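You operate a simulated robot arm through the tools that you are given. There is no shell and no other tool. Be economical: measure what you need, move in short steps, check, and stop when the job is done.

You are at the controls of a simulated two-armed robot. One attempt, no reset.

JOB
Fit the MID 50 cartridge in the clear housing and put the lid on.
Fine: the dirty one goes into the black tray; leave levers and knobs as they are.

The check looks at the end state, three seconds after you hand in, the way a careful person would. Anything else that was tipped, shoved, dropped, spilled or broken makes it a failure. Lids that push on must go on centred and level and be pressed home; caps that screw on are set level and turned clockwise until they are tight.

ROBOT AND FRAMES
Two 7-joint arms with two-finger parallel grippers on one trunk, on a base that drives. Base frame: it is fixed to the floor where the robot stands at the start and does not move with it; the origin is under the middle of the robot, x ahead of it, y to its left, z up. Readings come in m, rad, newtons and seconds.
The left shoulder is at the start at [0.02, 0.113, 1.297], the right one opposite. With the tool pointing down near the work surface each hand reaches from about 0.1 to 0.52 m from the robot's upright axis, wherever it stands, measured 20 degrees to its own side. Places, roughly: bypass lever [-0.3, 2.2, 1]; clear housing [0.5, 0, 0.8]; filter pump switch [1, -1.8, 1.1]; flow wheel [1, -1.6, 0.9]; green lid (21x21x6 cm) [0.7, -0.5, 0.8]; panel-end bleed knob [1, -1.3, 1.1]; panel-end drain knob [0.7, -1.2, 0.7]; panel-end inlet lever [0.7, -1, 0.9]; panel-end outlet lever [0.8, -1.3, 0.9]; relief knob [-0.2, 1.9, 0.9]; suction lever [-0.1, 1.5, 0.6]; table-end bleed knob [0.7, -0.2, 1.1]; table-end drain knob [0.3, -0.1, 0.7]; table-end inlet lever [0.4, 0.1, 0.9]; table-end outlet lever [0.5, -0.2, 0.9]. Payload 1.57 kg a hand.
The TCP of each hand is the grasp point between the finger pads, 0.03 m short of the fingertips. In the tool frame z runs along the fingers and y along their closing line. The gripper opens to 0.08 m. The fingers are 0.017 m wide and 0.012 m thick; the gripper's body (0.04 by 0.082 m) begins 0.08 m behind the TCP.
Orientation is that of the tool frame in the base frame, as a unit quaternion [w, x, y, z]. With the fingers straight down and closing along the base's y, the tool's x points along the base's -x, its y along +y and its z along -z.

CONTROLS
- The arms move only by the tool apply_moves. It takes "left_commands", "right_commands" or both (then of equal length, played together; a hand with none holds still); each is a list of rows, each an object (a shift or turn left out is 0, a gripper value left out holds the last) with "dp": the shift along the tool's x, y, z in m, a list of three; "turn": the turn, a rotation vector about the tool's x, y, z in rad, a list of three; "gripper": the finger opening in m, from 0 to 0.08. In form: [{"dp": [x, y, z], "turn": [wx, wy, wz], "gripper": gripper}, ...]. A call has 1 to 10 rows; each row shifts and turns the commanded pose from where the row before left it, along the tool's axes as they then stand. Each row takes 0.2 s and may step no farther than 0.05 m and 0.15 rad from the row before; otherwise, or with a gripper value out of range, the whole call is refused. A pose out of reach is approached as far as the arm can. The call stops where the force on the tool passes 40 N (or 10 N more than at its start, if that is more) or the arm is blocked; 0.2 s more then pass. Each finger travels about 0.045 m/s and halts on what it meets, pressing with about 32 N; the grip force reading is that of the motor and also rises with nothing between the fingers. The clock runs only during rows and for 0.2 s after the last one: add rows that do not move to give the fingers time. It gives the time, the measured TCP pose, the force on the tool (base axes), the opening and the grip force at its end, in the units of the frame above (readings bear some noise), with the torque about the TCP (base axes, N m) and any sound that the robot's microphone picked up.
- Cameras (640 x 400 px; columns grow to the right, rows downward): "scene" is now at [0.0985, 0.027, 1.4227]; the picture's right is [0.37, -0.93, 0.00], its down [-0.44, -0.17, -0.88] and it looks along [0.82, 0.32, -0.47] (base axes); focal length 214 px, centre (320, 200). "left" rides on the left gripper at [0.072, 0.007, -0.122] in its tool frame; the picture's right is [-0.09, 1.00, 0.00], its down [-0.84, -0.08, -0.54] and it looks along [-0.54, -0.05, 0.84] (tool axes); focal length 238 px, centre (320, 200). "right" rides on the right gripper at [0.072, -0.007, -0.122] in its tool frame; the picture's right is [0.09, 1.00, 0.00], its down [-0.84, 0.08, -0.54] and it looks along [-0.54, 0.05, 0.84] (tool axes); focal length 238 px, centre (320, 200). There is no depth. A picture from a camera that has moved, and an enlarged one, comes with that camera's place and axes in the base frame and with its lens. The place of the scene camera against the robot may be out by one fixed shift of up to 0.012 m in any direction.
- camera(camera): a new picture of that camera. The clock stands still meanwhile.
- move_column(by): slides the trunk up (or, below 0, down) by that many m; the arms and the scene camera ride with it, the base frame stays. It gives what a move gives, with no picture.
- base_move(legs): drives the robot by 1 to 6 legs, each [ahead, left, turn to the left] in m, m and rad, along the robot's own axes; the way and the turn of a leg run together, so that a leg with both is an arc; at most 1.5 m and 3.142 rad a leg. The arms and the cameras ride along, it lands a little off, and it stops where it bumps. It gives what a move gives.
- pan_tilt(pan, tilt): turns the head with the scene camera to pan (to the left, within 1.396 rad either way) and tilt (down, from -0.506 to 1.204), counted from straight ahead of the robot. It gives what a move gives.
- inspect(camera, box): a new picture of the part [left, top, right, bottom] of that camera's present view, enlarged. The clock stands still meanwhile.
- sign_off(): hands the job in; it is judged then, once.

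Work in short steps. Places have to be worked out from the pictures, the camera data and where the tool is seen: move nearer, look again, correct. Check each grasp and each placing, and mend what went wrong. You have 120 turns and 100 pictures in all, those below and enlarged ones among them. Open the grippers and draw the arms clear of the work before you hand the job in, unless the task says otherwise; then end with one line.

The tools are called after "Emit:" by a JSON object that holds its "api" and its "payload". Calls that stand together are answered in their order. apply_moves: Moves the arms, as the interface text tells. Its arguments: {"type":"object","properties":{"left_commands":{"type":"array","items":{"type":"object","properties":{"dp":{"type":"array","items":{"type":"number"}},"turn":{"type":"array","items":{"type":"number"}},"gripper":{"type":"number"}}}},"right_commands":{"type":"array","items":{"type":"object","properties":{"dp":{"type":"array","items":{"type":"number"}},"turn":{"type":"array","items":{"type":"number"}},"gripper":{"type":"number"}}}}},"required":[]} The other tools are called the same way: move_column (by) slides the trunk up or down; base_move (legs) drives the base; pan_tilt (pan, tilt) turns the head that bears the scene camera; camera (camera) takes a picture; inspect (camera, box) takes an enlarged picture of a part of a camera's view; sign_off () hands the job in.

At the start:

```text
time_s: 0.0
left_tcp_pos: [0.3361, 0.3595, 1.332]
left_tcp_rot: [0.0, -0.001, 1.0, 0.0]
left_ft_force: [-0.2, -0.4, -0.5]
left_ft_torque: [0.03, 0.0, 0.02]
left_finger_gap: 0.0802
left_grasp_force: 0.0
right_tcp_pos: [0.2749, -0.0349, 1.3938]
right_tcp_rot: [0.0, 0.0, 1.0, 0.001]
right_ft_force: [-0.6, 0.2, 0.1]
right_ft_torque: [0.01, 0.02, 0.01]
right_finger_gap: 0.0798
right_grasp_force: 0.1
trunk travel left (down, up): [-0.35, 0.22]
robot x, y, heading: [-0.0, 0.0021, 0.001]
head pan, tilt: [0.374, 0.489]
```

scene: 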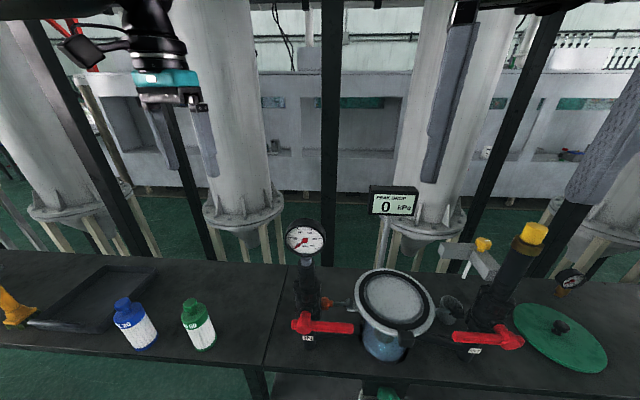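
right: 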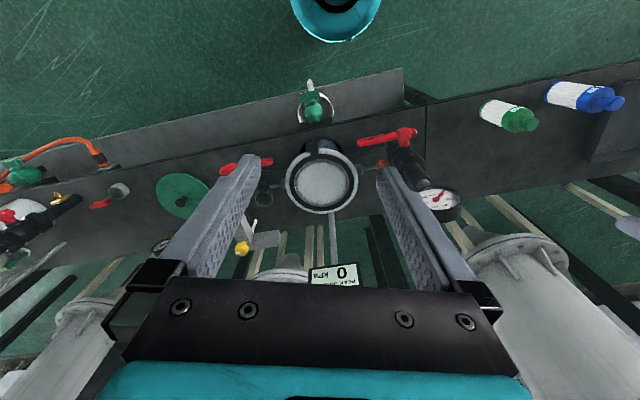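
left: 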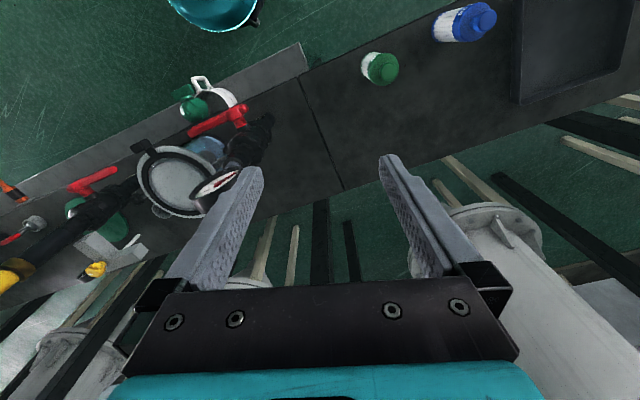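

The picture shows the open housing with something white inside, and two bottle-like cartridges on the left. I enlarge them to read the labels.

Emit:
{"api": "inspect", "payload": {"camera": "scene", "box": [90, 270, 250, 370]}}

Emit:
{"api": "inspect", "payload": {"camera": "scene", "box": [270, 200, 540, 370]}}

Emit:
{"api": "pan_tilt", "payload": {"pan": 0.9, "tilt": 0.7}}

Emit:
{"api": "camera", "payload": {"camera": "scene"}}

Emit:
{"api": "pan_tilt", "payload": {"pan": -0.4, "tilt": 0.8}}

Emit:
{"api": "camera", "payload": {"camera": "scene"}}

```text
4.00 times, centred on (170, 320) of scene
camera zoom: at [0.0985, 0.027, 1.4227], right [0.37, -0.93, 0.0], down [-0.44, -0.17, -0.88], along [0.82, 0.32, -0.47], focal length 858 px, centre (920, -280)
```

zoom: 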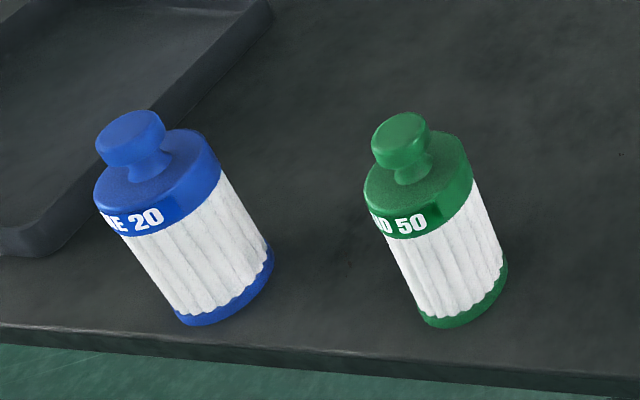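

```text
2.35 times, centred on (405, 285) of scene
camera zoom: at [0.0985, 0.027, 1.4227], right [0.37, -0.93, 0.0], down [-0.44, -0.17, -0.88], along [0.82, 0.32, -0.47], focal length 505 px, centre (120, 0)
```

zoom: 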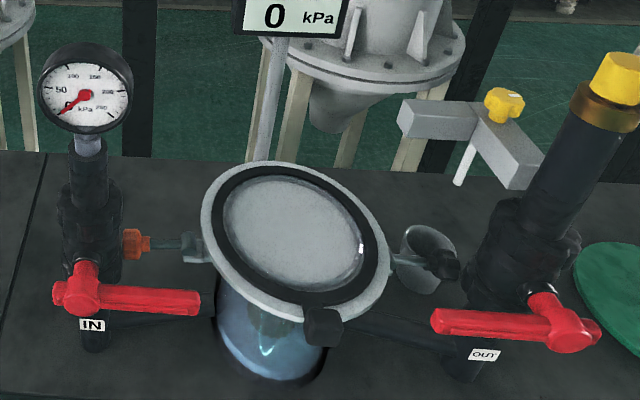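

```text
time_s: 0.9
left_tcp_pos: [0.3373, 0.3591, 1.3311]
left_tcp_rot: [0.0, -0.001, 1.0, 0.0]
left_ft_force: [0.1, -0.1, 0.4]
left_ft_torque: [0.0, 0.0, -0.02]
left_finger_gap: 0.0801
left_grasp_force: 0.0
right_tcp_pos: [0.275, -0.0348, 1.3939]
right_tcp_rot: [-0.001, 0.0, 1.0, 0.0]
right_ft_force: [-0.7, 0.2, -0.1]
right_ft_torque: [-0.03, 0.0, 0.0]
right_finger_gap: 0.0799
right_grasp_force: 0.0
trunk travel left (down, up): [-0.35, 0.22]
robot x, y, heading: [0.005, -0.0037, 0.003]
head pan, tilt: [0.901, 0.7]
```

```text
94 pictures are left
camera scene: at [0.0665, 0.0602, 1.4041], right [0.78, -0.62, 0.0], down [-0.4, -0.5, -0.77], along [0.48, 0.6, -0.64], focal length 214 px, centre (320, 200)
```

scene: 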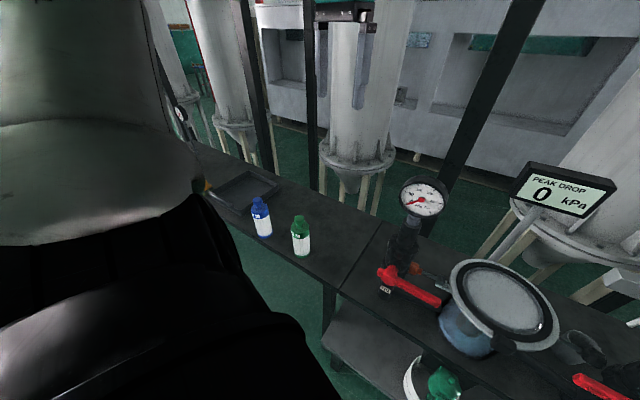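

```text
time_s: 2.4
left_tcp_pos: [0.3351, 0.3596, 1.3325]
left_tcp_rot: [0.0, -0.001, 1.0, 0.0]
left_ft_force: [0.2, -0.6, 1.1]
left_ft_torque: [0.04, 0.0, 0.05]
left_finger_gap: 0.0798
left_grasp_force: 0.1
right_tcp_pos: [0.2767, -0.0361, 1.3947]
right_tcp_rot: [-0.001, -0.004, 1.0, 0.0]
right_ft_force: [6.0, -44.9, -16.7]
right_ft_torque: [6.48, -0.44, 3.77]
right_finger_gap: 0.08
right_grasp_force: 0.0
trunk travel left (down, up): [-0.35, 0.22]
robot x, y, heading: [-0.0035, 0.0004, -0.002]
head pan, tilt: [-0.4, 0.799]
```

```text
93 pictures are left
camera scene: at [0.0946, 0.0101, 1.3994], right [0.2, -0.98, 0.0], down [-0.67, -0.14, -0.73], along [0.71, 0.14, -0.69], focal length 214 px, centre (320, 200)
```

scene: 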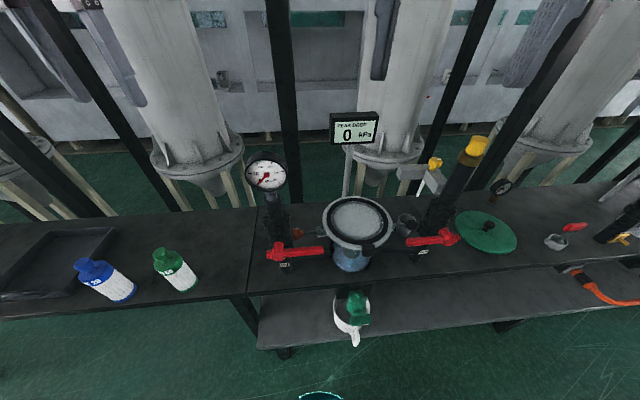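

The head pushed on the right arm, so I turn it back first. Then I look at the housing with the right hand's camera.

Emit:
{"api": "pan_tilt", "payload": {"pan": 0.374, "tilt": 0.6}}

Emit:
{"api": "inspect", "payload": {"camera": "right", "box": [230, 70, 470, 220]}}

```text
time_s: 3.5
left_tcp_pos: [0.3366, 0.3586, 1.3322]
left_tcp_rot: [0.0, -0.001, 1.0, 0.0]
left_ft_force: [-0.8, 0.6, -0.1]
left_ft_torque: [0.01, 0.01, 0.01]
left_finger_gap: 0.0802
left_grasp_force: 0.0
right_tcp_pos: [0.2752, -0.0336, 1.3931]
right_tcp_rot: [0.0, 0.0, 1.0, 0.0]
right_ft_force: [-1.2, 0.1, -0.5]
right_ft_torque: [-0.02, 0.01, 0.04]
right_finger_gap: 0.0803
right_grasp_force: 0.0
trunk travel left (down, up): [-0.35, 0.22]
robot x, y, heading: [0.0026, -0.0021, 0.001]
head pan, tilt: [0.374, 0.6]
```

```text
2.67 times, centred on (350, 145) of right
camera zoom: at [0.2046, -0.0416, 1.516], right [-0.09, 1.0, 0.0], down [0.84, 0.08, 0.54], along [0.54, 0.05, -0.84], focal length 636 px, centre (240, 347)
```

zoom: 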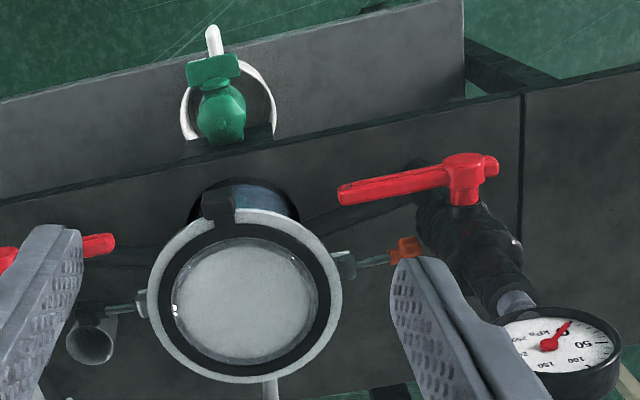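

The light grey disc inside the rim is unclear. I bring the right hand over the housing and tip its camera to look straight down.

Emit:
{"api": "apply_moves", "payload": {"right_commands": [{"dp": [-0.05, 0, 0.02]}, {"dp": [-0.05, 0, 0.02]}, {"dp": [-0.05, 0, 0.02]}, {"dp": [-0.05, 0, 0.02]}, {"turn": [0, 0.14, 0]}, {"turn": [0, 0.14, 0]}, {"turn": [0, 0.14, 0]}, {"turn": [0, 0.14, 0]}]}}

Emit:
{"api": "camera", "payload": {"camera": "right"}}

Emit:
{"api": "camera", "payload": {"camera": "scene"}}

```text
refused: row 1 steps farther than a row can; nothing moved
```

```text
91 pictures are left
camera right: at [0.2046, -0.0416, 1.516], right [-0.09, 1.0, 0.0], down [0.84, 0.08, 0.54], along [0.54, 0.05, -0.84], focal length 238 px, centre (320, 200)
```

right: 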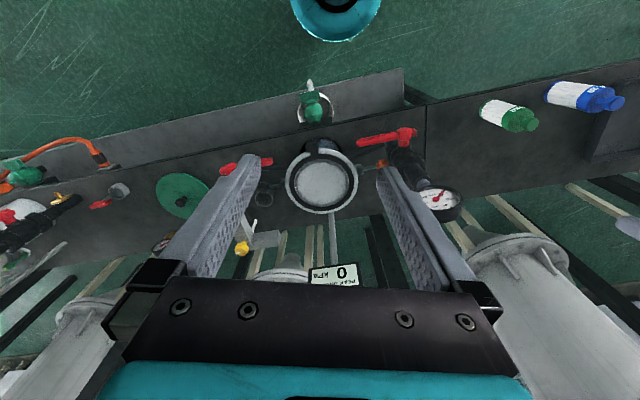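

```text
90 pictures are left
camera scene: at [0.096, 0.0259, 1.4127], right [0.36, -0.93, 0.0], down [-0.53, -0.21, -0.82], along [0.77, 0.3, -0.57], focal length 214 px, centre (320, 200)
```

scene: 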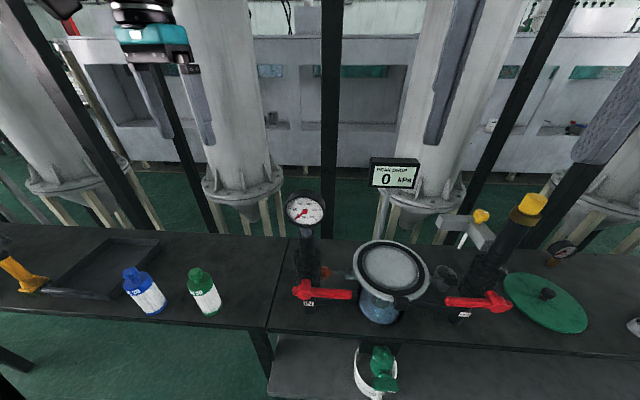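

Norm limit is 0.05 per row; I reissue with smaller steps.

Emit:
{"api": "apply_moves", "payload": {"right_commands": [{"dp": [-0.045, 0, 0.02]}, {"dp": [-0.045, 0, 0.02]}, {"dp": [-0.045, 0, 0.02]}, {"dp": [-0.045, 0, 0.02]}, {"dp": [-0.045, 0, 0.02]}, {"turn": [0, 0.14, 0]}, {"turn": [0, 0.14, 0]}, {"turn": [0, 0.14, 0]}, {"turn": [0, 0.14, 0]}]}}

Emit:
{"api": "camera", "payload": {"camera": "right"}}

```text
time_s: 5.5
left_tcp_pos: [0.3362, 0.3603, 1.3315]
left_tcp_rot: [0.0, 0.0, 1.0, 0.0]
left_ft_force: [-0.1, 0.2, 0.3]
left_ft_torque: [0.0, -0.02, 0.0]
left_finger_gap: 0.0801
left_grasp_force: 0.0
right_tcp_pos: [0.419, -0.0275, 1.2531]
right_tcp_rot: [-0.276, 0.0, 0.961, 0.0]
right_ft_force: [0.7, -0.1, 1.2]
right_ft_torque: [-0.05, 0.0, 0.0]
right_finger_gap: 0.0801
right_grasp_force: 0.1
right hand out of reach, approached as far as the arm can: row 6, 7, 8, 9
trunk travel left (down, up): [-0.35, 0.22]
robot x, y, heading: [-0.0015, 0.0012, -0.005]
head pan, tilt: [0.374, 0.6]
```

```text
89 pictures are left
camera right: at [0.4237, -0.0344, 1.3944], right [-0.08, 1.0, 0.05], down [1.0, 0.08, 0.02], along [0.01, 0.05, -1.0], focal length 238 px, centre (320, 200)
```

right: 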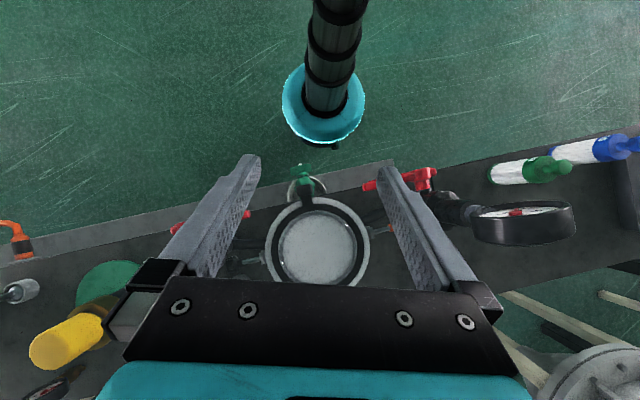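

Emit:
{"api": "inspect", "payload": {"camera": "right", "box": [256, 160, 384, 240]}}

Emit:
{"api": "inspect", "payload": {"camera": "right", "box": [256, 200, 384, 280]}}

Emit:
{"api": "inspect", "payload": {"camera": "scene", "box": [290, 190, 530, 340]}}

```text
5.00 times, centred on (320, 200) of right
camera zoom: at [0.4237, -0.0344, 1.3944], right [-0.08, 1.0, 0.05], down [1.0, 0.08, 0.02], along [0.01, 0.05, -1.0], focal length 1192 px, centre (320, 200)
```

zoom: 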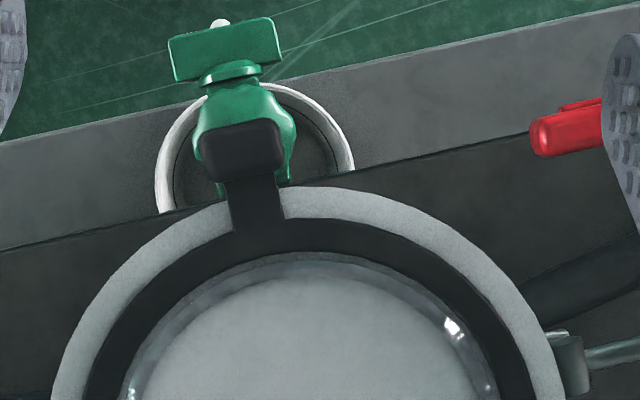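

```text
5.00 times, centred on (320, 240) of right
camera zoom: at [0.4237, -0.0344, 1.3944], right [-0.08, 1.0, 0.05], down [1.0, 0.08, 0.02], along [0.01, 0.05, -1.0], focal length 1192 px, centre (320, 0)
```

zoom: 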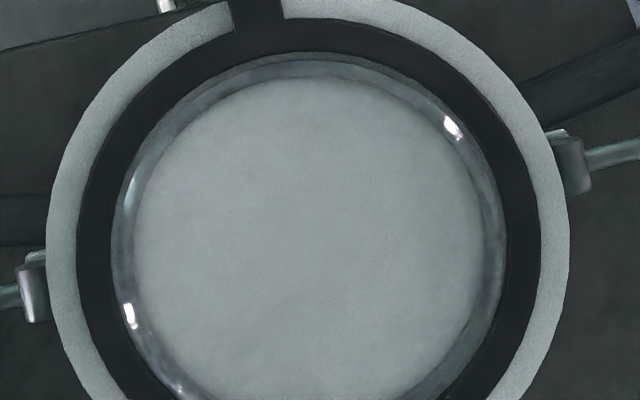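

```text
2.67 times, centred on (410, 265) of scene
camera zoom: at [0.0964, 0.0271, 1.4126], right [0.36, -0.93, 0.0], down [-0.53, -0.21, -0.82], along [0.77, 0.3, -0.57], focal length 572 px, centre (80, 27)
```

zoom: 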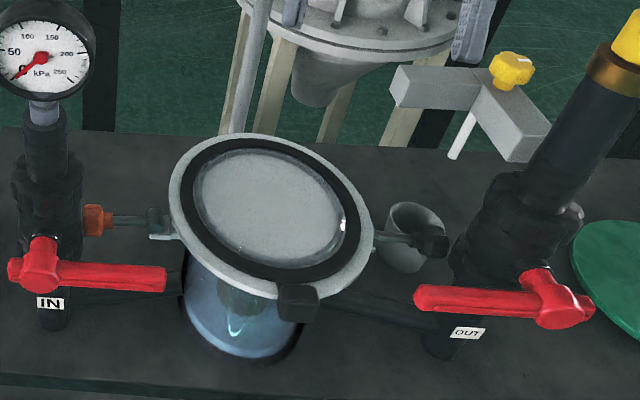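

Emit:
{"api": "inspect", "payload": {"camera": "scene", "box": [345, 280, 425, 330]}}

Emit:
{"api": "inspect", "payload": {"camera": "left", "box": [110, 60, 270, 220]}}

```text
8.00 times, centred on (385, 305) of scene
camera zoom: at [0.0964, 0.0271, 1.4126], right [0.36, -0.93, 0.0], down [-0.53, -0.21, -0.82], along [0.77, 0.3, -0.57], focal length 1716 px, centre (-200, -640)
```

zoom: 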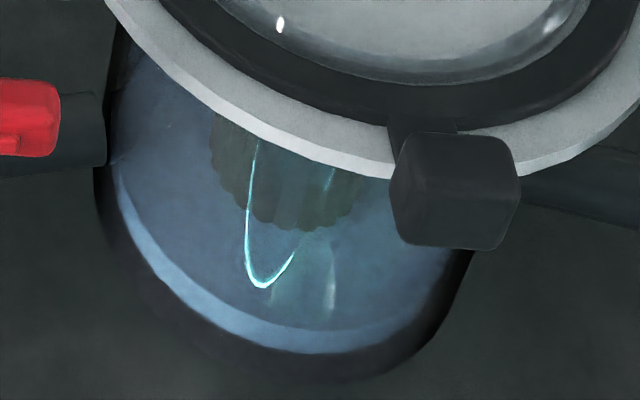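

```text
2.50 times, centred on (190, 140) of left
camera zoom: at [0.2663, 0.3661, 1.4538], right [0.09, 1.0, 0.0], down [0.84, -0.08, 0.54], along [0.54, -0.05, -0.84], focal length 596 px, centre (645, 350)
```

zoom: 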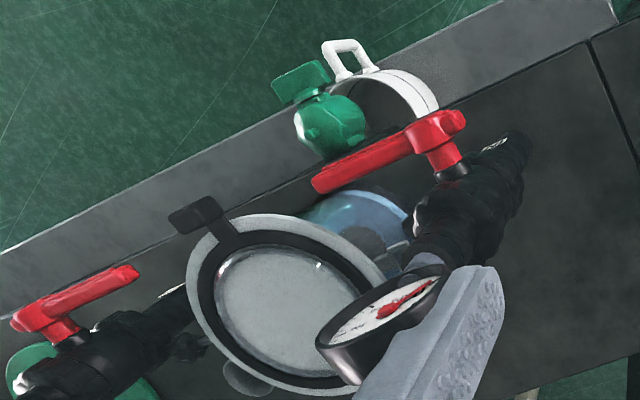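

The housing holds a brown pleated (dirty) cartridge, and the grey disc over it could be a surface or a window. I drive nearer, squared up to the table, to look more closely.

Emit:
{"api": "base_move", "payload": {"legs": [[0.1, -0.11, 0.3]]}}

Emit:
{"api": "camera", "payload": {"camera": "right"}}

Emit:
{"api": "camera", "payload": {"camera": "scene"}}

```text
time_s: 6.9
left_tcp_pos: [0.3299, 0.3484, 1.3305]
left_tcp_rot: [0.0, -0.151, 0.989, 0.0]
left_ft_force: [-0.6, 0.1, -0.1]
left_ft_torque: [-0.01, 0.06, -0.03]
left_finger_gap: 0.0801
left_grasp_force: 0.0
right_tcp_pos: [0.5251, 0.0024, 1.2525]
right_tcp_rot: [-0.272, -0.145, 0.95, -0.04]
right_ft_force: [0.1, 0.0, -0.2]
right_ft_torque: [-0.01, 0.05, 0.01]
right_finger_gap: 0.0801
right_grasp_force: 0.1
trunk travel left (down, up): [-0.35, 0.22]
robot x, y, heading: [0.1189, -0.0958, 0.302]
head pan, tilt: [0.374, 0.6]
```

```text
83 pictures are left
camera right: at [0.5308, -0.0028, 1.3941], right [-0.37, 0.93, 0.05], down [0.93, 0.37, 0.02], along [0.0, 0.05, -1.0], focal length 238 px, centre (320, 200)
```

right: 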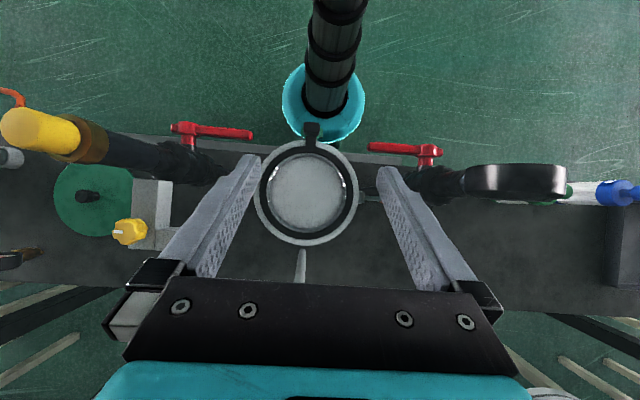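

```text
82 pictures are left
camera scene: at [0.1983, -0.0426, 1.4127], right [0.63, -0.78, 0.0], down [-0.44, -0.35, -0.82], along [0.64, 0.52, -0.57], focal length 214 px, centre (320, 200)
```

scene: 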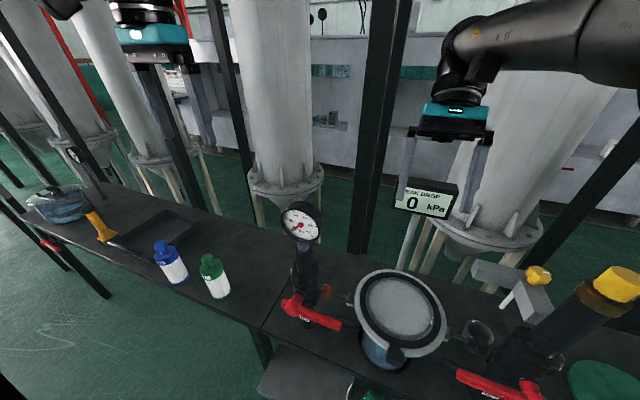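

Emit:
{"api": "inspect", "payload": {"camera": "right", "box": [243, 130, 371, 250]}}

Emit:
{"api": "inspect", "payload": {"camera": "scene", "box": [340, 260, 468, 380]}}

```text
3.33 times, centred on (307, 190) of right
camera zoom: at [0.5308, -0.0028, 1.3941], right [-0.37, 0.93, 0.05], down [0.93, 0.37, 0.02], along [0.0, 0.05, -1.0], focal length 794 px, centre (363, 233)
```

zoom: 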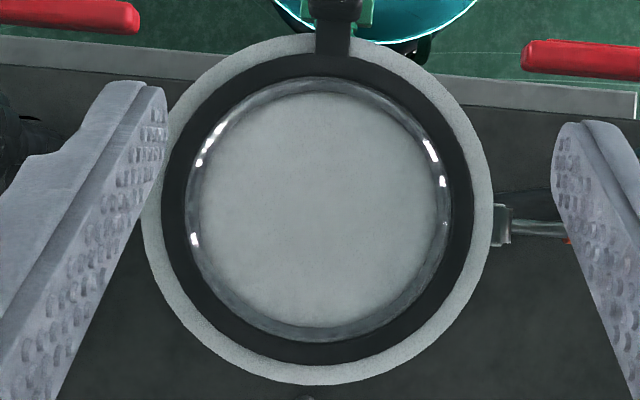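

```text
3.33 times, centred on (404, 320) of scene
camera zoom: at [0.1983, -0.0426, 1.4127], right [0.63, -0.78, 0.0], down [-0.44, -0.35, -0.82], along [0.64, 0.52, -0.57], focal length 715 px, centre (40, -200)
```

zoom: 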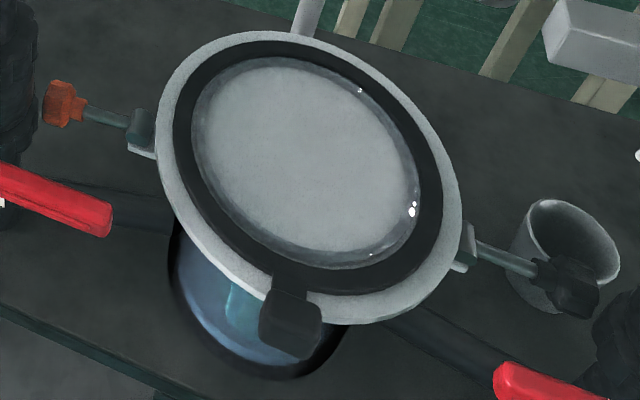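

Emit:
{"api": "pan_tilt", "payload": {"pan": -0.55, "tilt": 0.6}}

Emit:
{"api": "camera", "payload": {"camera": "scene"}}

```text
time_s: 8.1
left_tcp_pos: [0.3298, 0.3477, 1.3325]
left_tcp_rot: [0.0, -0.151, 0.988, 0.0]
left_ft_force: [0.4, -0.4, -0.2]
left_ft_torque: [0.0, -0.01, -0.03]
left_finger_gap: 0.0798
left_grasp_force: 0.1
right_tcp_pos: [0.523, 0.0037, 1.2522]
right_tcp_rot: [-0.273, -0.145, 0.95, -0.042]
right_ft_force: [-0.2, 0.3, 0.0]
right_ft_torque: [-0.01, -0.01, 0.0]
right_finger_gap: 0.08
right_grasp_force: 0.0
trunk travel left (down, up): [-0.35, 0.22]
robot x, y, heading: [0.1153, -0.0938, 0.304]
head pan, tilt: [-0.55, 0.6]
```

```text
79 pictures are left
camera scene: at [0.2144, -0.1191, 1.4127], right [-0.24, -0.97, 0.0], down [-0.55, 0.14, -0.83], along [0.8, -0.2, -0.56], focal length 214 px, centre (320, 200)
```

scene: 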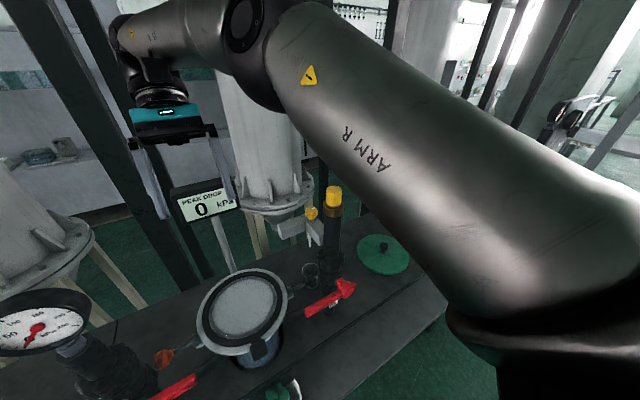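

Emit:
{"api": "apply_moves", "payload": {"right_commands": [{"turn": [0, -0.14, 0], "dp": [0.03, 0, 0.03]}, {"turn": [0, -0.14, 0], "dp": [0.03, 0, 0.03]}, {"turn": [0, -0.14, 0], "dp": [0.03, 0, 0.03]}, {"turn": [0, -0.14, 0], "dp": [0.03, 0, 0.03]}, {"dp": [0.035, 0, 0.03]}, {"dp": [0.035, 0, 0.03]}, {"dp": [0.03, 0, 0.03]}]}}

Emit:
{"api": "camera", "payload": {"camera": "right"}}

Emit:
{"api": "pan_tilt", "payload": {"pan": -0.7, "tilt": 0.5}}

Emit:
{"api": "camera", "payload": {"camera": "scene"}}

```text
time_s: 9.7
left_tcp_pos: [0.3289, 0.3498, 1.3305]
left_tcp_rot: [0.0, -0.151, 0.988, -0.001]
left_ft_force: [0.1, 0.9, 0.3]
left_ft_torque: [-0.02, -0.02, 0.03]
left_finger_gap: 0.08
left_grasp_force: 0.0
right_tcp_pos: [0.2918, -0.0536, 1.0909]
right_tcp_rot: [0.0, -0.15, 0.989, -0.001]
right_ft_force: [0.2, -1.0, -0.2]
right_ft_torque: [-0.07, 0.01, -0.03]
right_finger_gap: 0.0801
right_grasp_force: 0.0
right hand out of reach, approached as far as the arm can: row 7
trunk travel left (down, up): [-0.35, 0.22]
robot x, y, heading: [0.1143, -0.0982, 0.302]
head pan, tilt: [-0.55, 0.6]
```

```text
78 pictures are left
camera right: at [0.2252, -0.0826, 1.2127], right [-0.38, 0.92, 0.0], down [0.78, 0.32, 0.54], along [0.5, 0.21, -0.84], focal length 238 px, centre (320, 200)
```

right: 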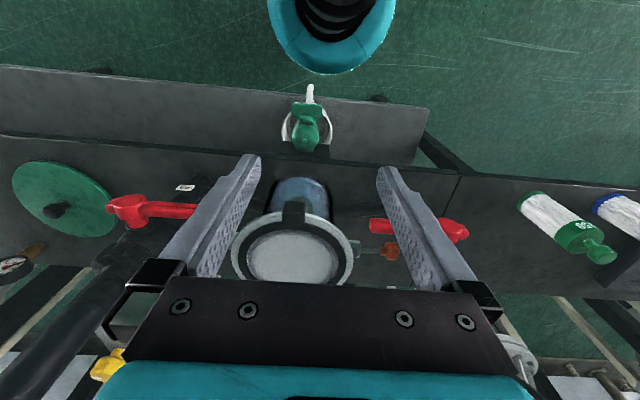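

```text
time_s: 10.4
left_tcp_pos: [0.3285, 0.3494, 1.331]
left_tcp_rot: [0.0, -0.152, 0.988, 0.0]
left_ft_force: [0.4, 0.1, -1.0]
left_ft_torque: [0.01, 0.01, -0.01]
left_finger_gap: 0.0801
left_grasp_force: 0.0
right_tcp_pos: [0.291, -0.0552, 1.0915]
right_tcp_rot: [0.001, -0.151, 0.989, -0.001]
right_ft_force: [-0.5, 0.3, 0.7]
right_ft_torque: [0.0, 0.0, 0.01]
right_finger_gap: 0.0796
right_grasp_force: 0.1
trunk travel left (down, up): [-0.35, 0.22]
robot x, y, heading: [0.1165, -0.0931, 0.304]
head pan, tilt: [-0.7, 0.499]
```

```text
77 pictures are left
camera scene: at [0.2126, -0.1327, 1.4218], right [-0.39, -0.92, 0.0], down [-0.44, 0.19, -0.88], along [0.81, -0.34, -0.48], focal length 214 px, centre (320, 200)
```

scene: 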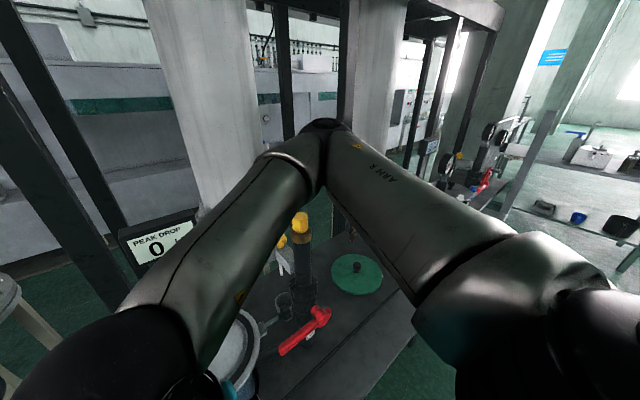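

Emit:
{"api": "inspect", "payload": {"camera": "right", "box": [222, 170, 372, 290]}}

Emit:
{"api": "inspect", "payload": {"camera": "scene", "box": [400, 100, 640, 250]}}

Emit:
{"api": "inspect", "payload": {"camera": "scene", "box": [230, 200, 410, 330]}}

```text
3.33 times, centred on (297, 230) of right
camera zoom: at [0.2257, -0.0835, 1.213], right [-0.38, 0.92, 0.0], down [0.78, 0.32, 0.54], along [0.5, 0.21, -0.84], focal length 794 px, centre (397, 100)
```

zoom: 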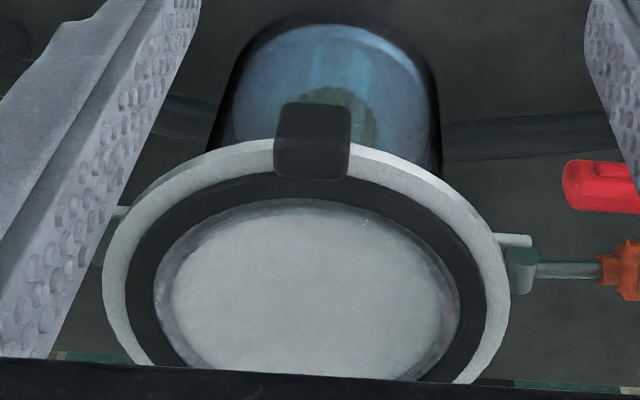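

```text
2.67 times, centred on (520, 175) of scene
camera zoom: at [0.2126, -0.1327, 1.4218], right [-0.39, -0.92, 0.0], down [-0.44, 0.19, -0.88], along [0.81, -0.34, -0.48], focal length 572 px, centre (-213, 267)
```

zoom: 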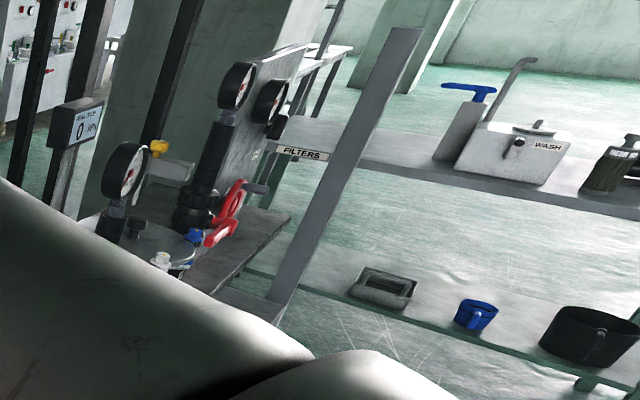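

```text
3.08 times, centred on (320, 265) of scene
camera zoom: at [0.2126, -0.1327, 1.4218], right [-0.39, -0.92, 0.0], down [-0.44, 0.19, -0.88], along [0.81, -0.34, -0.48], focal length 660 px, centre (320, 0)
```

zoom: 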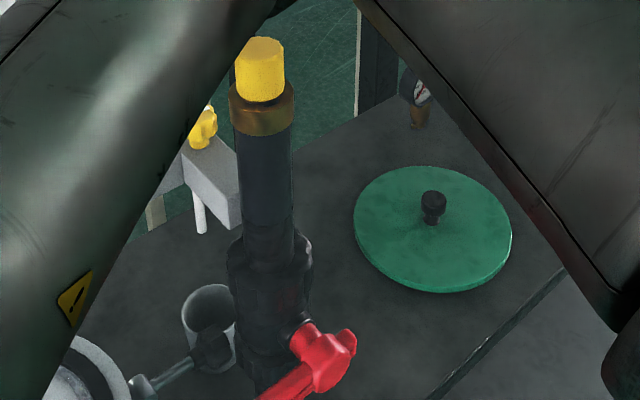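

Highlights shift with the viewpoint, so the grey disc is glossy — glass or water. I take a low grazing view with the right hand camera to settle whether it is a cover.

Emit:
{"api": "apply_moves", "payload": {"right_commands": [{"dp": [-0.015, 0, 0.045]}, {"dp": [-0.015, 0, 0.045]}, {"dp": [-0.015, 0, 0.045]}, {"turn": [0, -0.14, 0]}, {"turn": [0, -0.14, 0]}, {"turn": [0, -0.14, 0]}, {"turn": [0, -0.14, 0]}]}}

Emit:
{"api": "camera", "payload": {"camera": "right"}}

```text
time_s: 12.0
left_tcp_pos: [0.3299, 0.3486, 1.3308]
left_tcp_rot: [0.0, -0.151, 0.988, 0.0]
left_ft_force: [-0.6, 0.0, 0.1]
left_ft_torque: [-0.02, 0.0, 0.02]
left_finger_gap: 0.0799
left_grasp_force: 0.0
right_tcp_pos: [0.3342, -0.0415, 0.9575]
right_tcp_rot: [0.275, -0.144, 0.95, 0.042]
right_ft_force: [-0.6, 0.1, -0.2]
right_ft_torque: [0.03, 0.0, 0.01]
right_finger_gap: 0.0797
right_grasp_force: 0.0
trunk travel left (down, up): [-0.35, 0.22]
robot x, y, heading: [0.1173, -0.0918, 0.302]
head pan, tilt: [-0.7, 0.499]
```

```text
73 pictures are left
camera right: at [0.2176, -0.0862, 1.0217], right [-0.37, 0.93, -0.05], down [0.38, 0.2, 0.91], along [0.85, 0.32, -0.42], focal length 238 px, centre (320, 200)
```

right: 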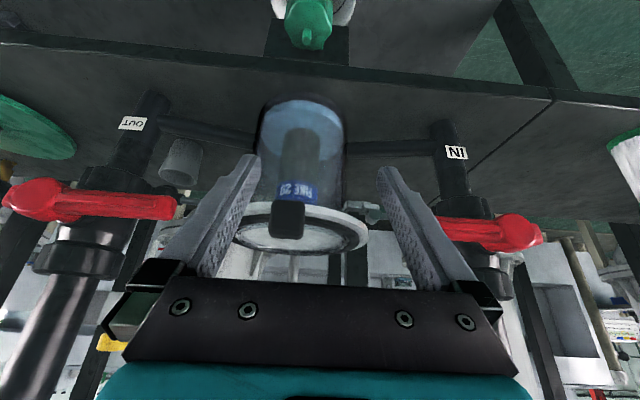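

Emit:
{"api": "inspect", "payload": {"camera": "right", "box": [225, 90, 385, 260]}}

```text
2.35 times, centred on (305, 175) of right
camera zoom: at [0.2176, -0.0862, 1.0217], right [-0.37, 0.93, -0.05], down [0.38, 0.2, 0.91], along [0.85, 0.32, -0.42], focal length 561 px, centre (355, 259)
```

zoom: 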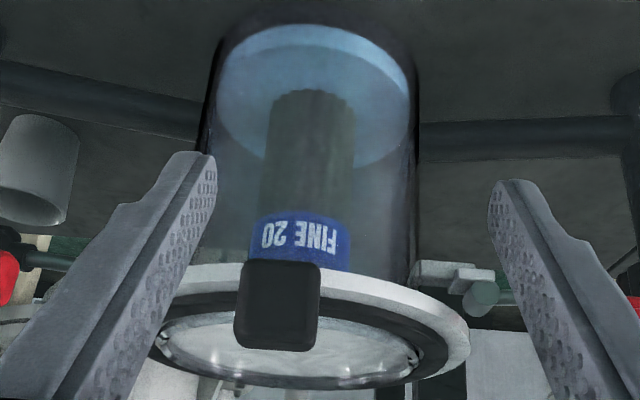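

Emit:
{"api": "inspect", "payload": {"camera": "right", "box": [230, 190, 374, 260]}}

```text
4.44 times, centred on (302, 225) of right
camera zoom: at [0.2176, -0.0862, 1.0217], right [-0.37, 0.93, -0.05], down [0.38, 0.2, 0.91], along [0.85, 0.32, -0.42], focal length 1059 px, centre (400, 89)
```

zoom: 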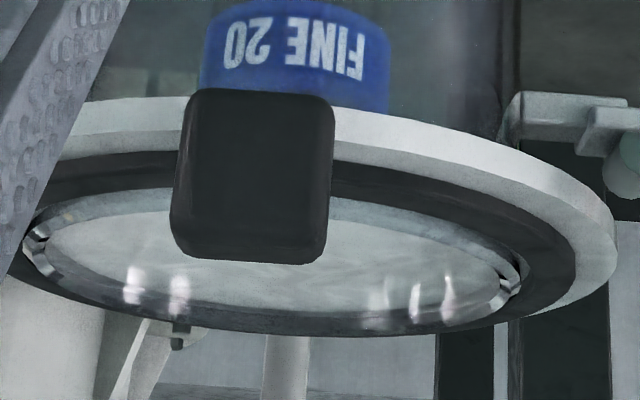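

The grazing view shows a dirty FINE 20 in the housing, with a black ring, tab and grey disc on the rim at z≈0.935. I close the right fingers and raise the hand upright, then touch-test the disc.

Emit:
{"api": "apply_moves", "payload": {"right_commands": [{"turn": [0, 0.14, 0], "dp": [0, 0, -0.045], "gripper": 0}, {"turn": [0, 0.14, 0], "dp": [0, 0, -0.045]}, {"turn": [0, 0.14, 0], "dp": [0, 0, -0.045]}, {"turn": [0, 0.14, 0], "dp": [-0.02, 0, -0.03]}, {"dp": [-0.045, 0, 0]}, {"dp": [-0.045, 0, 0]}, {"dp": [-0.045, 0, 0]}, {"dp": [-0.045, -0.01, 0]}, {"dp": [-0.045, -0.01, 0]}]}}

Emit:
{"api": "camera", "payload": {"camera": "right"}}

```text
time_s: 12.5
left_tcp_pos: [0.3302, 0.3479, 1.3306]
left_tcp_rot: [0.0, -0.151, 0.989, 0.001]
left_ft_force: [-0.1, -0.5, -0.5]
left_ft_torque: [-0.07, 0.01, 0.0]
left_finger_gap: 0.0801
left_grasp_force: 0.0
right_tcp_pos: [0.3225, -0.0401, 0.9949]
right_tcp_rot: [0.209, -0.14, 0.968, 0.016]
right_ft_force: [0.6, 0.1, -0.4]
right_ft_torque: [0.04, -0.05, 0.01]
right_finger_gap: 0.0378
right_grasp_force: 0.5
right hand out of reach, approached as far as the arm can: row 1, 2
trunk travel left (down, up): [-0.35, 0.22]
robot x, y, heading: [0.1155, -0.0937, 0.303]
head pan, tilt: [-0.7, 0.499]
stopped in row 2 (right hand): the force on the tool passed its limit at 97 N (the readings are from after the stop); the commanded pose is now the measured one
```

```text
70 pictures are left
camera right: at [0.2139, -0.0778, 1.077], right [-0.36, 0.93, -0.06], down [0.49, 0.25, 0.83], along [0.79, 0.27, -0.55], focal length 238 px, centre (320, 200)
```

right: 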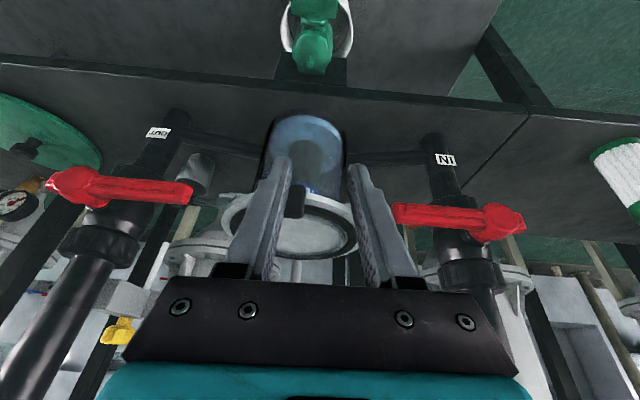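

The hand folded too close to the trunk. I move it up and forward and level it.

Emit:
{"api": "apply_moves", "payload": {"right_commands": [{"dp": [-0.045, 0, 0]}, {"dp": [-0.04, 0, -0.02], "turn": [0, 0.1, 0]}, {"dp": [-0.02, 0, -0.04], "turn": [0, 0.1, 0]}, {"dp": [0, 0, -0.04], "turn": [0, 0.1, 0]}, {"dp": [-0.02, 0, -0.04], "turn": [0, 0.1, 0]}]}}

```text
time_s: 13.7
left_tcp_pos: [0.3299, 0.3484, 1.3313]
left_tcp_rot: [0.0, -0.151, 0.988, 0.001]
left_ft_force: [1.1, -0.5, -1.2]
left_ft_torque: [-0.01, -0.01, -0.01]
left_finger_gap: 0.0797
left_grasp_force: 0.1
right_tcp_pos: [0.3998, -0.0162, 1.1737]
right_tcp_rot: [0.012, -0.141, 0.99, -0.01]
right_ft_force: [0.3, -0.7, -0.4]
right_ft_torque: [-0.01, 0.01, 0.02]
right_finger_gap: 0.0001
right_grasp_force: 21.5
trunk travel left (down, up): [-0.35, 0.22]
robot x, y, heading: [0.1143, -0.0917, 0.302]
head pan, tilt: [-0.7, 0.499]
```

Emit:
{"api": "apply_moves", "payload": {"right_commands": [{"dp": [-0.041, -0.01, 0]}, {"dp": [-0.041, -0.01, 0.0]}, {"dp": [-0.041, -0.01, 0.02]}, {"dp": [0, 0, 0.045]}, {"dp": [0, 0, 0.045]}, {"dp": [0, 0, 0.045]}, {"dp": [0, 0, 0.01]}, {"dp": [0, 0, 0.01]}, {"dp": [0, 0, 0.01]}, {"dp": [0, 0, 0.01]}]}}

Emit:
{"api": "pan_tilt", "payload": {"pan": 0.2, "tilt": 0.8}}

Emit:
{"api": "camera", "payload": {"camera": "scene"}}

Emit:
{"api": "camera", "payload": {"camera": "right"}}

```text
time_s: 15.9
left_tcp_pos: [0.3295, 0.3487, 1.3319]
left_tcp_rot: [0.0, -0.151, 0.989, 0.0]
left_ft_force: [-1.1, -0.6, 0.3]
left_ft_torque: [0.0, -0.01, 0.0]
left_finger_gap: 0.0799
left_grasp_force: 0.0
right_tcp_pos: [0.5324, -0.0127, 0.9834]
right_tcp_rot: [0.013, -0.141, 0.99, -0.011]
right_ft_force: [0.3, -0.5, 0.1]
right_ft_torque: [0.01, 0.03, 0.0]
right_finger_gap: 0.0001
right_grasp_force: 21.7
trunk travel left (down, up): [-0.35, 0.22]
robot x, y, heading: [0.1169, -0.0935, 0.303]
head pan, tilt: [-0.7, 0.499]
```

```text
time_s: 17.1
left_tcp_pos: [0.3288, 0.3492, 1.332]
left_tcp_rot: [0.0, -0.152, 0.988, -0.001]
left_ft_force: [-0.2, 0.0, 0.9]
left_ft_torque: [-0.02, -0.01, 0.02]
left_finger_gap: 0.0799
left_grasp_force: 0.1
right_tcp_pos: [0.5314, -0.0121, 0.9825]
right_tcp_rot: [0.012, -0.141, 0.99, -0.011]
right_ft_force: [-1.4, -0.2, 0.3]
right_ft_torque: [0.03, 0.02, 0.03]
right_finger_gap: 0.0005
right_grasp_force: 21.3
trunk travel left (down, up): [-0.35, 0.22]
robot x, y, heading: [0.1138, -0.094, 0.302]
head pan, tilt: [0.201, 0.799]
```

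```text
69 pictures are left
camera scene: at [0.1994, -0.0588, 1.3959], right [0.48, -0.88, 0.0], down [-0.63, -0.35, -0.7], along [0.61, 0.34, -0.72], focal length 214 px, centre (320, 200)
```

scene: 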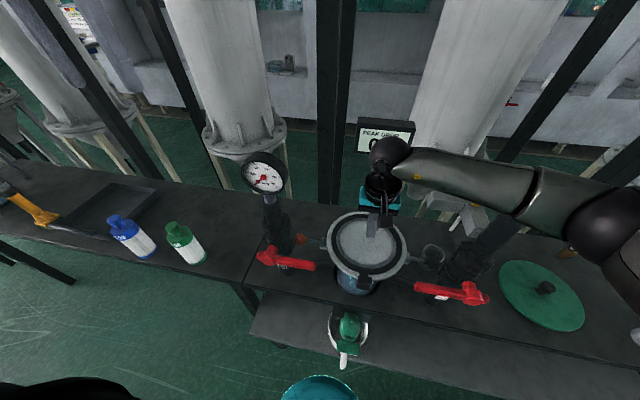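

```text
68 pictures are left
camera right: at [0.462, -0.0366, 1.1033], right [-0.37, 0.93, -0.03], down [0.77, 0.32, 0.56], along [0.53, 0.18, -0.83], focal length 238 px, centre (320, 200)
```

right: 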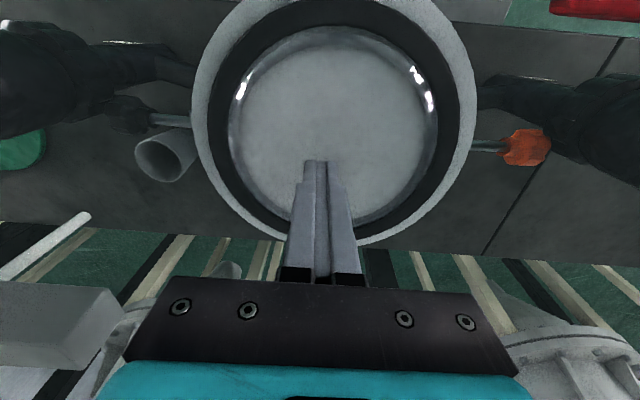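

No contact yet; I keep lowering in small steps.

Emit:
{"api": "apply_moves", "payload": {"right_commands": [{"dp": [0, 0, 0.006]}, {"dp": [0, 0, 0.006]}, {"dp": [0, 0, 0.006]}, {"dp": [0, 0, 0.006]}, {"dp": [0, 0, 0.006]}]}}

Emit:
{"api": "inspect", "payload": {"camera": "right", "box": [180, 0, 480, 250]}}

```text
time_s: 18.4
left_tcp_pos: [0.3303, 0.3483, 1.3314]
left_tcp_rot: [0.0, -0.152, 0.988, -0.001]
left_ft_force: [0.2, 0.6, -0.1]
left_ft_torque: [0.0, 0.01, 0.01]
left_finger_gap: 0.0801
left_grasp_force: 0.1
right_tcp_pos: [0.536, -0.0091, 0.9605]
right_tcp_rot: [0.02, -0.14, 0.99, -0.006]
right_ft_force: [-0.6, -2.6, 17.4]
right_ft_torque: [-0.12, 0.24, 0.03]
right_finger_gap: 0.0001
right_grasp_force: 21.8
trunk travel left (down, up): [-0.35, 0.22]
robot x, y, heading: [0.1172, -0.0933, 0.304]
head pan, tilt: [0.201, 0.799]
stopped in row 5 (right hand): the force on the tool passed its limit at 43 N (the readings are from after the stop); the commanded pose is now the measured one
```

```text
1.60 times, centred on (330, 125) of right
camera zoom: at [0.4655, -0.035, 1.0806], right [-0.36, 0.93, -0.02], down [0.76, 0.31, 0.57], along [0.54, 0.19, -0.82], focal length 381 px, centre (304, 320)
```

zoom: 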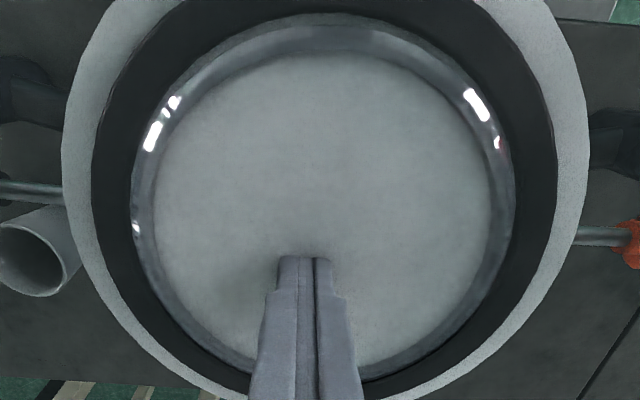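

The disc is solid, with its top at z≈0.93, so a cover with a front tab sits on the housing. I back off and look at the tab.

Emit:
{"api": "apply_moves", "payload": {"right_commands": [{"dp": [0, 0, -0.045], "gripper": 0.06}, {"dp": [0, 0, -0.045]}, {"dp": [0.045, 0, 0]}, {"dp": [0.045, 0, 0]}, {"dp": [0.045, 0, 0]}]}}

Emit:
{"api": "inspect", "payload": {"camera": "right", "box": [220, 60, 420, 260]}}

Emit:
{"api": "inspect", "payload": {"camera": "scene", "box": [310, 200, 430, 300]}}

```text
time_s: 19.6
left_tcp_pos: [0.3291, 0.347, 1.3318]
left_tcp_rot: [0.001, -0.152, 0.988, 0.0]
left_ft_force: [0.3, 0.2, 0.6]
left_ft_torque: [0.0, -0.01, -0.02]
left_finger_gap: 0.08
left_grasp_force: 0.1
right_tcp_pos: [0.4, -0.0464, 1.0434]
right_tcp_rot: [0.018, -0.14, 0.99, -0.008]
right_ft_force: [-1.3, 0.7, 0.0]
right_ft_torque: [-0.01, 0.01, 0.02]
right_finger_gap: 0.06
right_grasp_force: 0.2
trunk travel left (down, up): [-0.35, 0.22]
robot x, y, heading: [0.1104, -0.091, 0.3]
head pan, tilt: [0.201, 0.799]
```

```text
2.00 times, centred on (320, 160) of right
camera zoom: at [0.3296, -0.0715, 1.1626], right [-0.36, 0.93, -0.02], down [0.76, 0.31, 0.57], along [0.54, 0.19, -0.82], focal length 477 px, centre (320, 280)
```

zoom: 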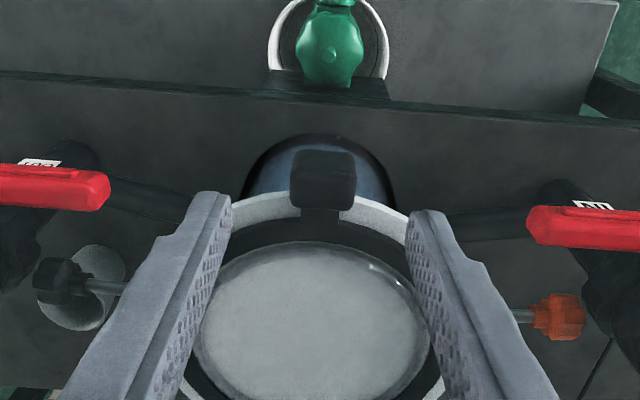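

```text
4.00 times, centred on (370, 250) of scene
camera zoom: at [0.1988, -0.0589, 1.3959], right [0.48, -0.88, 0.0], down [-0.63, -0.35, -0.7], along [0.61, 0.34, -0.72], focal length 858 px, centre (120, 0)
```

zoom: 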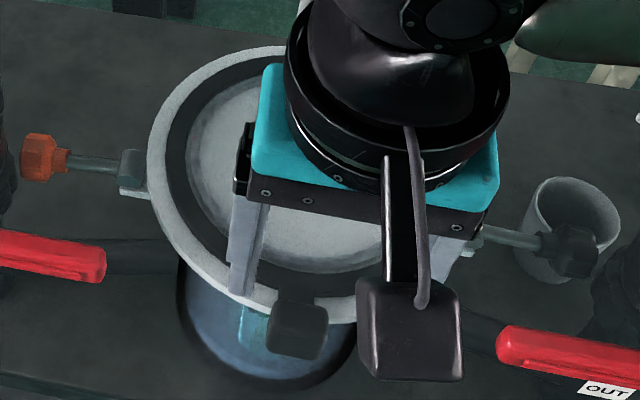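

The tab is an upright ~34 mm block at about (0.417, -0.042, 0.95). I grip it with the right hand and test-lift.

Emit:
{"api": "apply_moves", "payload": {"right_commands": [{"dp": [-0.013, 0, 0.03]}, {"dp": [0, 0, 0.03]}, {"dp": [0, 0, 0.02]}, {"dp": [0, 0, 0.01]}, {"gripper": 0.02}, {"gripper": 0.02}, {}, {}, {}]}}

Emit:
{"api": "camera", "payload": {"camera": "right"}}

```text
time_s: 21.6
left_tcp_pos: [0.3296, 0.3485, 1.3319]
left_tcp_rot: [0.0, -0.151, 0.989, -0.001]
left_ft_force: [0.8, -0.3, -0.2]
left_ft_torque: [0.03, 0.0, 0.01]
left_finger_gap: 0.0797
left_grasp_force: 0.0
right_tcp_pos: [0.4175, -0.0425, 0.9545]
right_tcp_rot: [0.017, -0.141, 0.99, -0.007]
right_ft_force: [-1.2, 1.3, 1.7]
right_ft_torque: [0.23, -0.09, 0.23]
right_finger_gap: 0.0297
right_grasp_force: 31.8
trunk travel left (down, up): [-0.35, 0.22]
robot x, y, heading: [0.1143, -0.0941, 0.302]
head pan, tilt: [0.201, 0.799]
```

```text
64 pictures are left
camera right: at [0.3474, -0.0684, 1.074], right [-0.37, 0.93, -0.02], down [0.76, 0.31, 0.57], along [0.53, 0.19, -0.82], focal length 238 px, centre (320, 200)
```

right: 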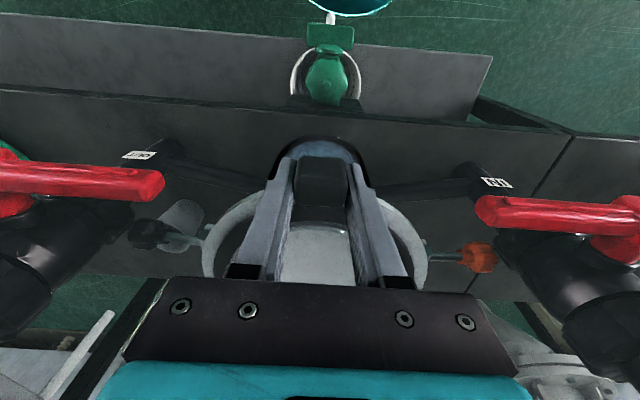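

Gripped at 30 mm. I lift a few millimetres to see what gives.

Emit:
{"api": "apply_moves", "payload": {"right_commands": [{"dp": [0, 0, -0.004]}, {"dp": [0, 0, -0.004]}, {"dp": [0, 0, -0.004]}, {"dp": [0, 0, -0.004]}]}}

Emit:
{"api": "inspect", "payload": {"camera": "scene", "box": [310, 200, 430, 300]}}

```text
time_s: 22.6
left_tcp_pos: [0.3305, 0.3494, 1.332]
left_tcp_rot: [0.0, -0.151, 0.989, 0.0]
left_ft_force: [-1.2, -0.1, 0.0]
left_ft_torque: [0.03, 0.01, -0.04]
left_finger_gap: 0.08
left_grasp_force: 0.0
right_tcp_pos: [0.4165, -0.0455, 0.9721]
right_tcp_rot: [0.017, -0.141, 0.99, -0.008]
right_ft_force: [-0.4, -0.3, 0.0]
right_ft_torque: [0.01, 0.01, 0.05]
right_finger_gap: 0.0298
right_grasp_force: 13.0
trunk travel left (down, up): [-0.35, 0.22]
robot x, y, heading: [0.1188, -0.0963, 0.307]
head pan, tilt: [0.201, 0.799]
```

```text
4.00 times, centred on (370, 250) of scene
camera zoom: at [0.1993, -0.0588, 1.3958], right [0.48, -0.88, 0.0], down [-0.63, -0.35, -0.7], along [0.61, 0.34, -0.72], focal length 858 px, centre (120, 0)
```

zoom: 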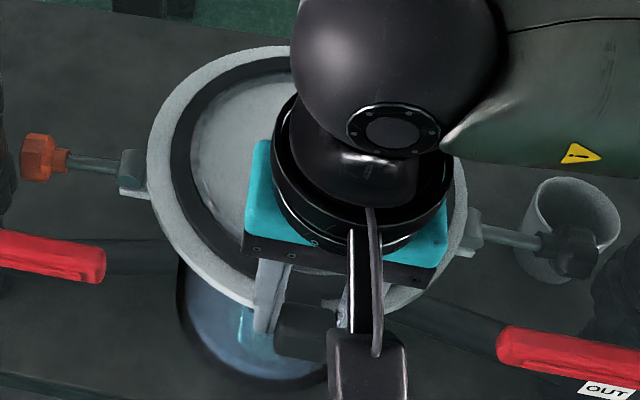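

Emit:
{"api": "camera", "payload": {"camera": "right"}}

```text
62 pictures are left
camera right: at [0.347, -0.0696, 1.0909], right [-0.36, 0.93, -0.02], down [0.76, 0.31, 0.57], along [0.53, 0.19, -0.82], focal length 238 px, centre (320, 200)
```

right: 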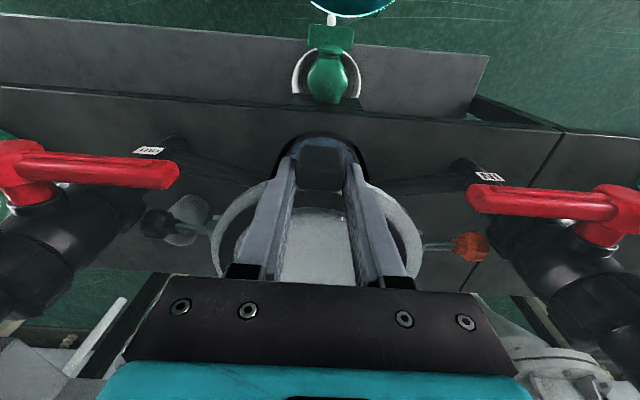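

Emit:
{"api": "apply_moves", "payload": {"right_commands": [{"dp": [0, 0, -0.008]}, {"dp": [0, 0, -0.008]}]}}

Emit:
{"api": "inspect", "payload": {"camera": "right", "box": [200, 100, 440, 290]}}

```text
time_s: 23.2
left_tcp_pos: [0.3298, 0.3484, 1.332]
left_tcp_rot: [0.0, -0.151, 0.989, 0.0]
left_ft_force: [0.4, 0.4, 0.0]
left_ft_torque: [0.0, -0.02, 0.01]
left_finger_gap: 0.0798
left_grasp_force: 0.1
right_tcp_pos: [0.4177, -0.0441, 0.9854]
right_tcp_rot: [0.018, -0.14, 0.99, -0.008]
right_ft_force: [-0.5, -0.3, -0.1]
right_ft_torque: [0.01, 0.0, 0.02]
right_finger_gap: 0.0292
right_grasp_force: 32.0
trunk travel left (down, up): [-0.35, 0.22]
robot x, y, heading: [0.1167, -0.0954, 0.301]
head pan, tilt: [0.201, 0.799]
```

```text
2.11 times, centred on (320, 195) of right
camera zoom: at [0.3462, -0.0697, 1.1066], right [-0.36, 0.93, -0.02], down [0.76, 0.31, 0.57], along [0.53, 0.19, -0.82], focal length 502 px, centre (320, 210)
```

zoom: 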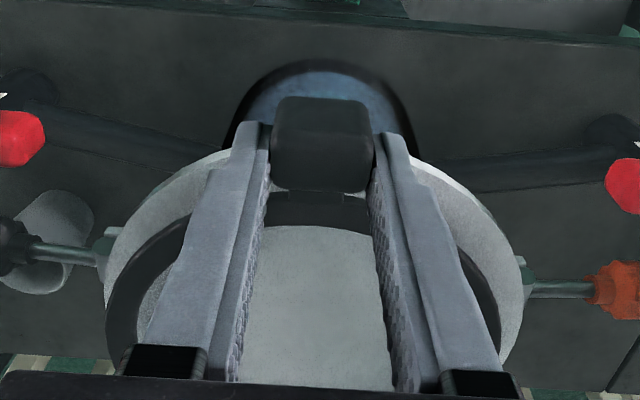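

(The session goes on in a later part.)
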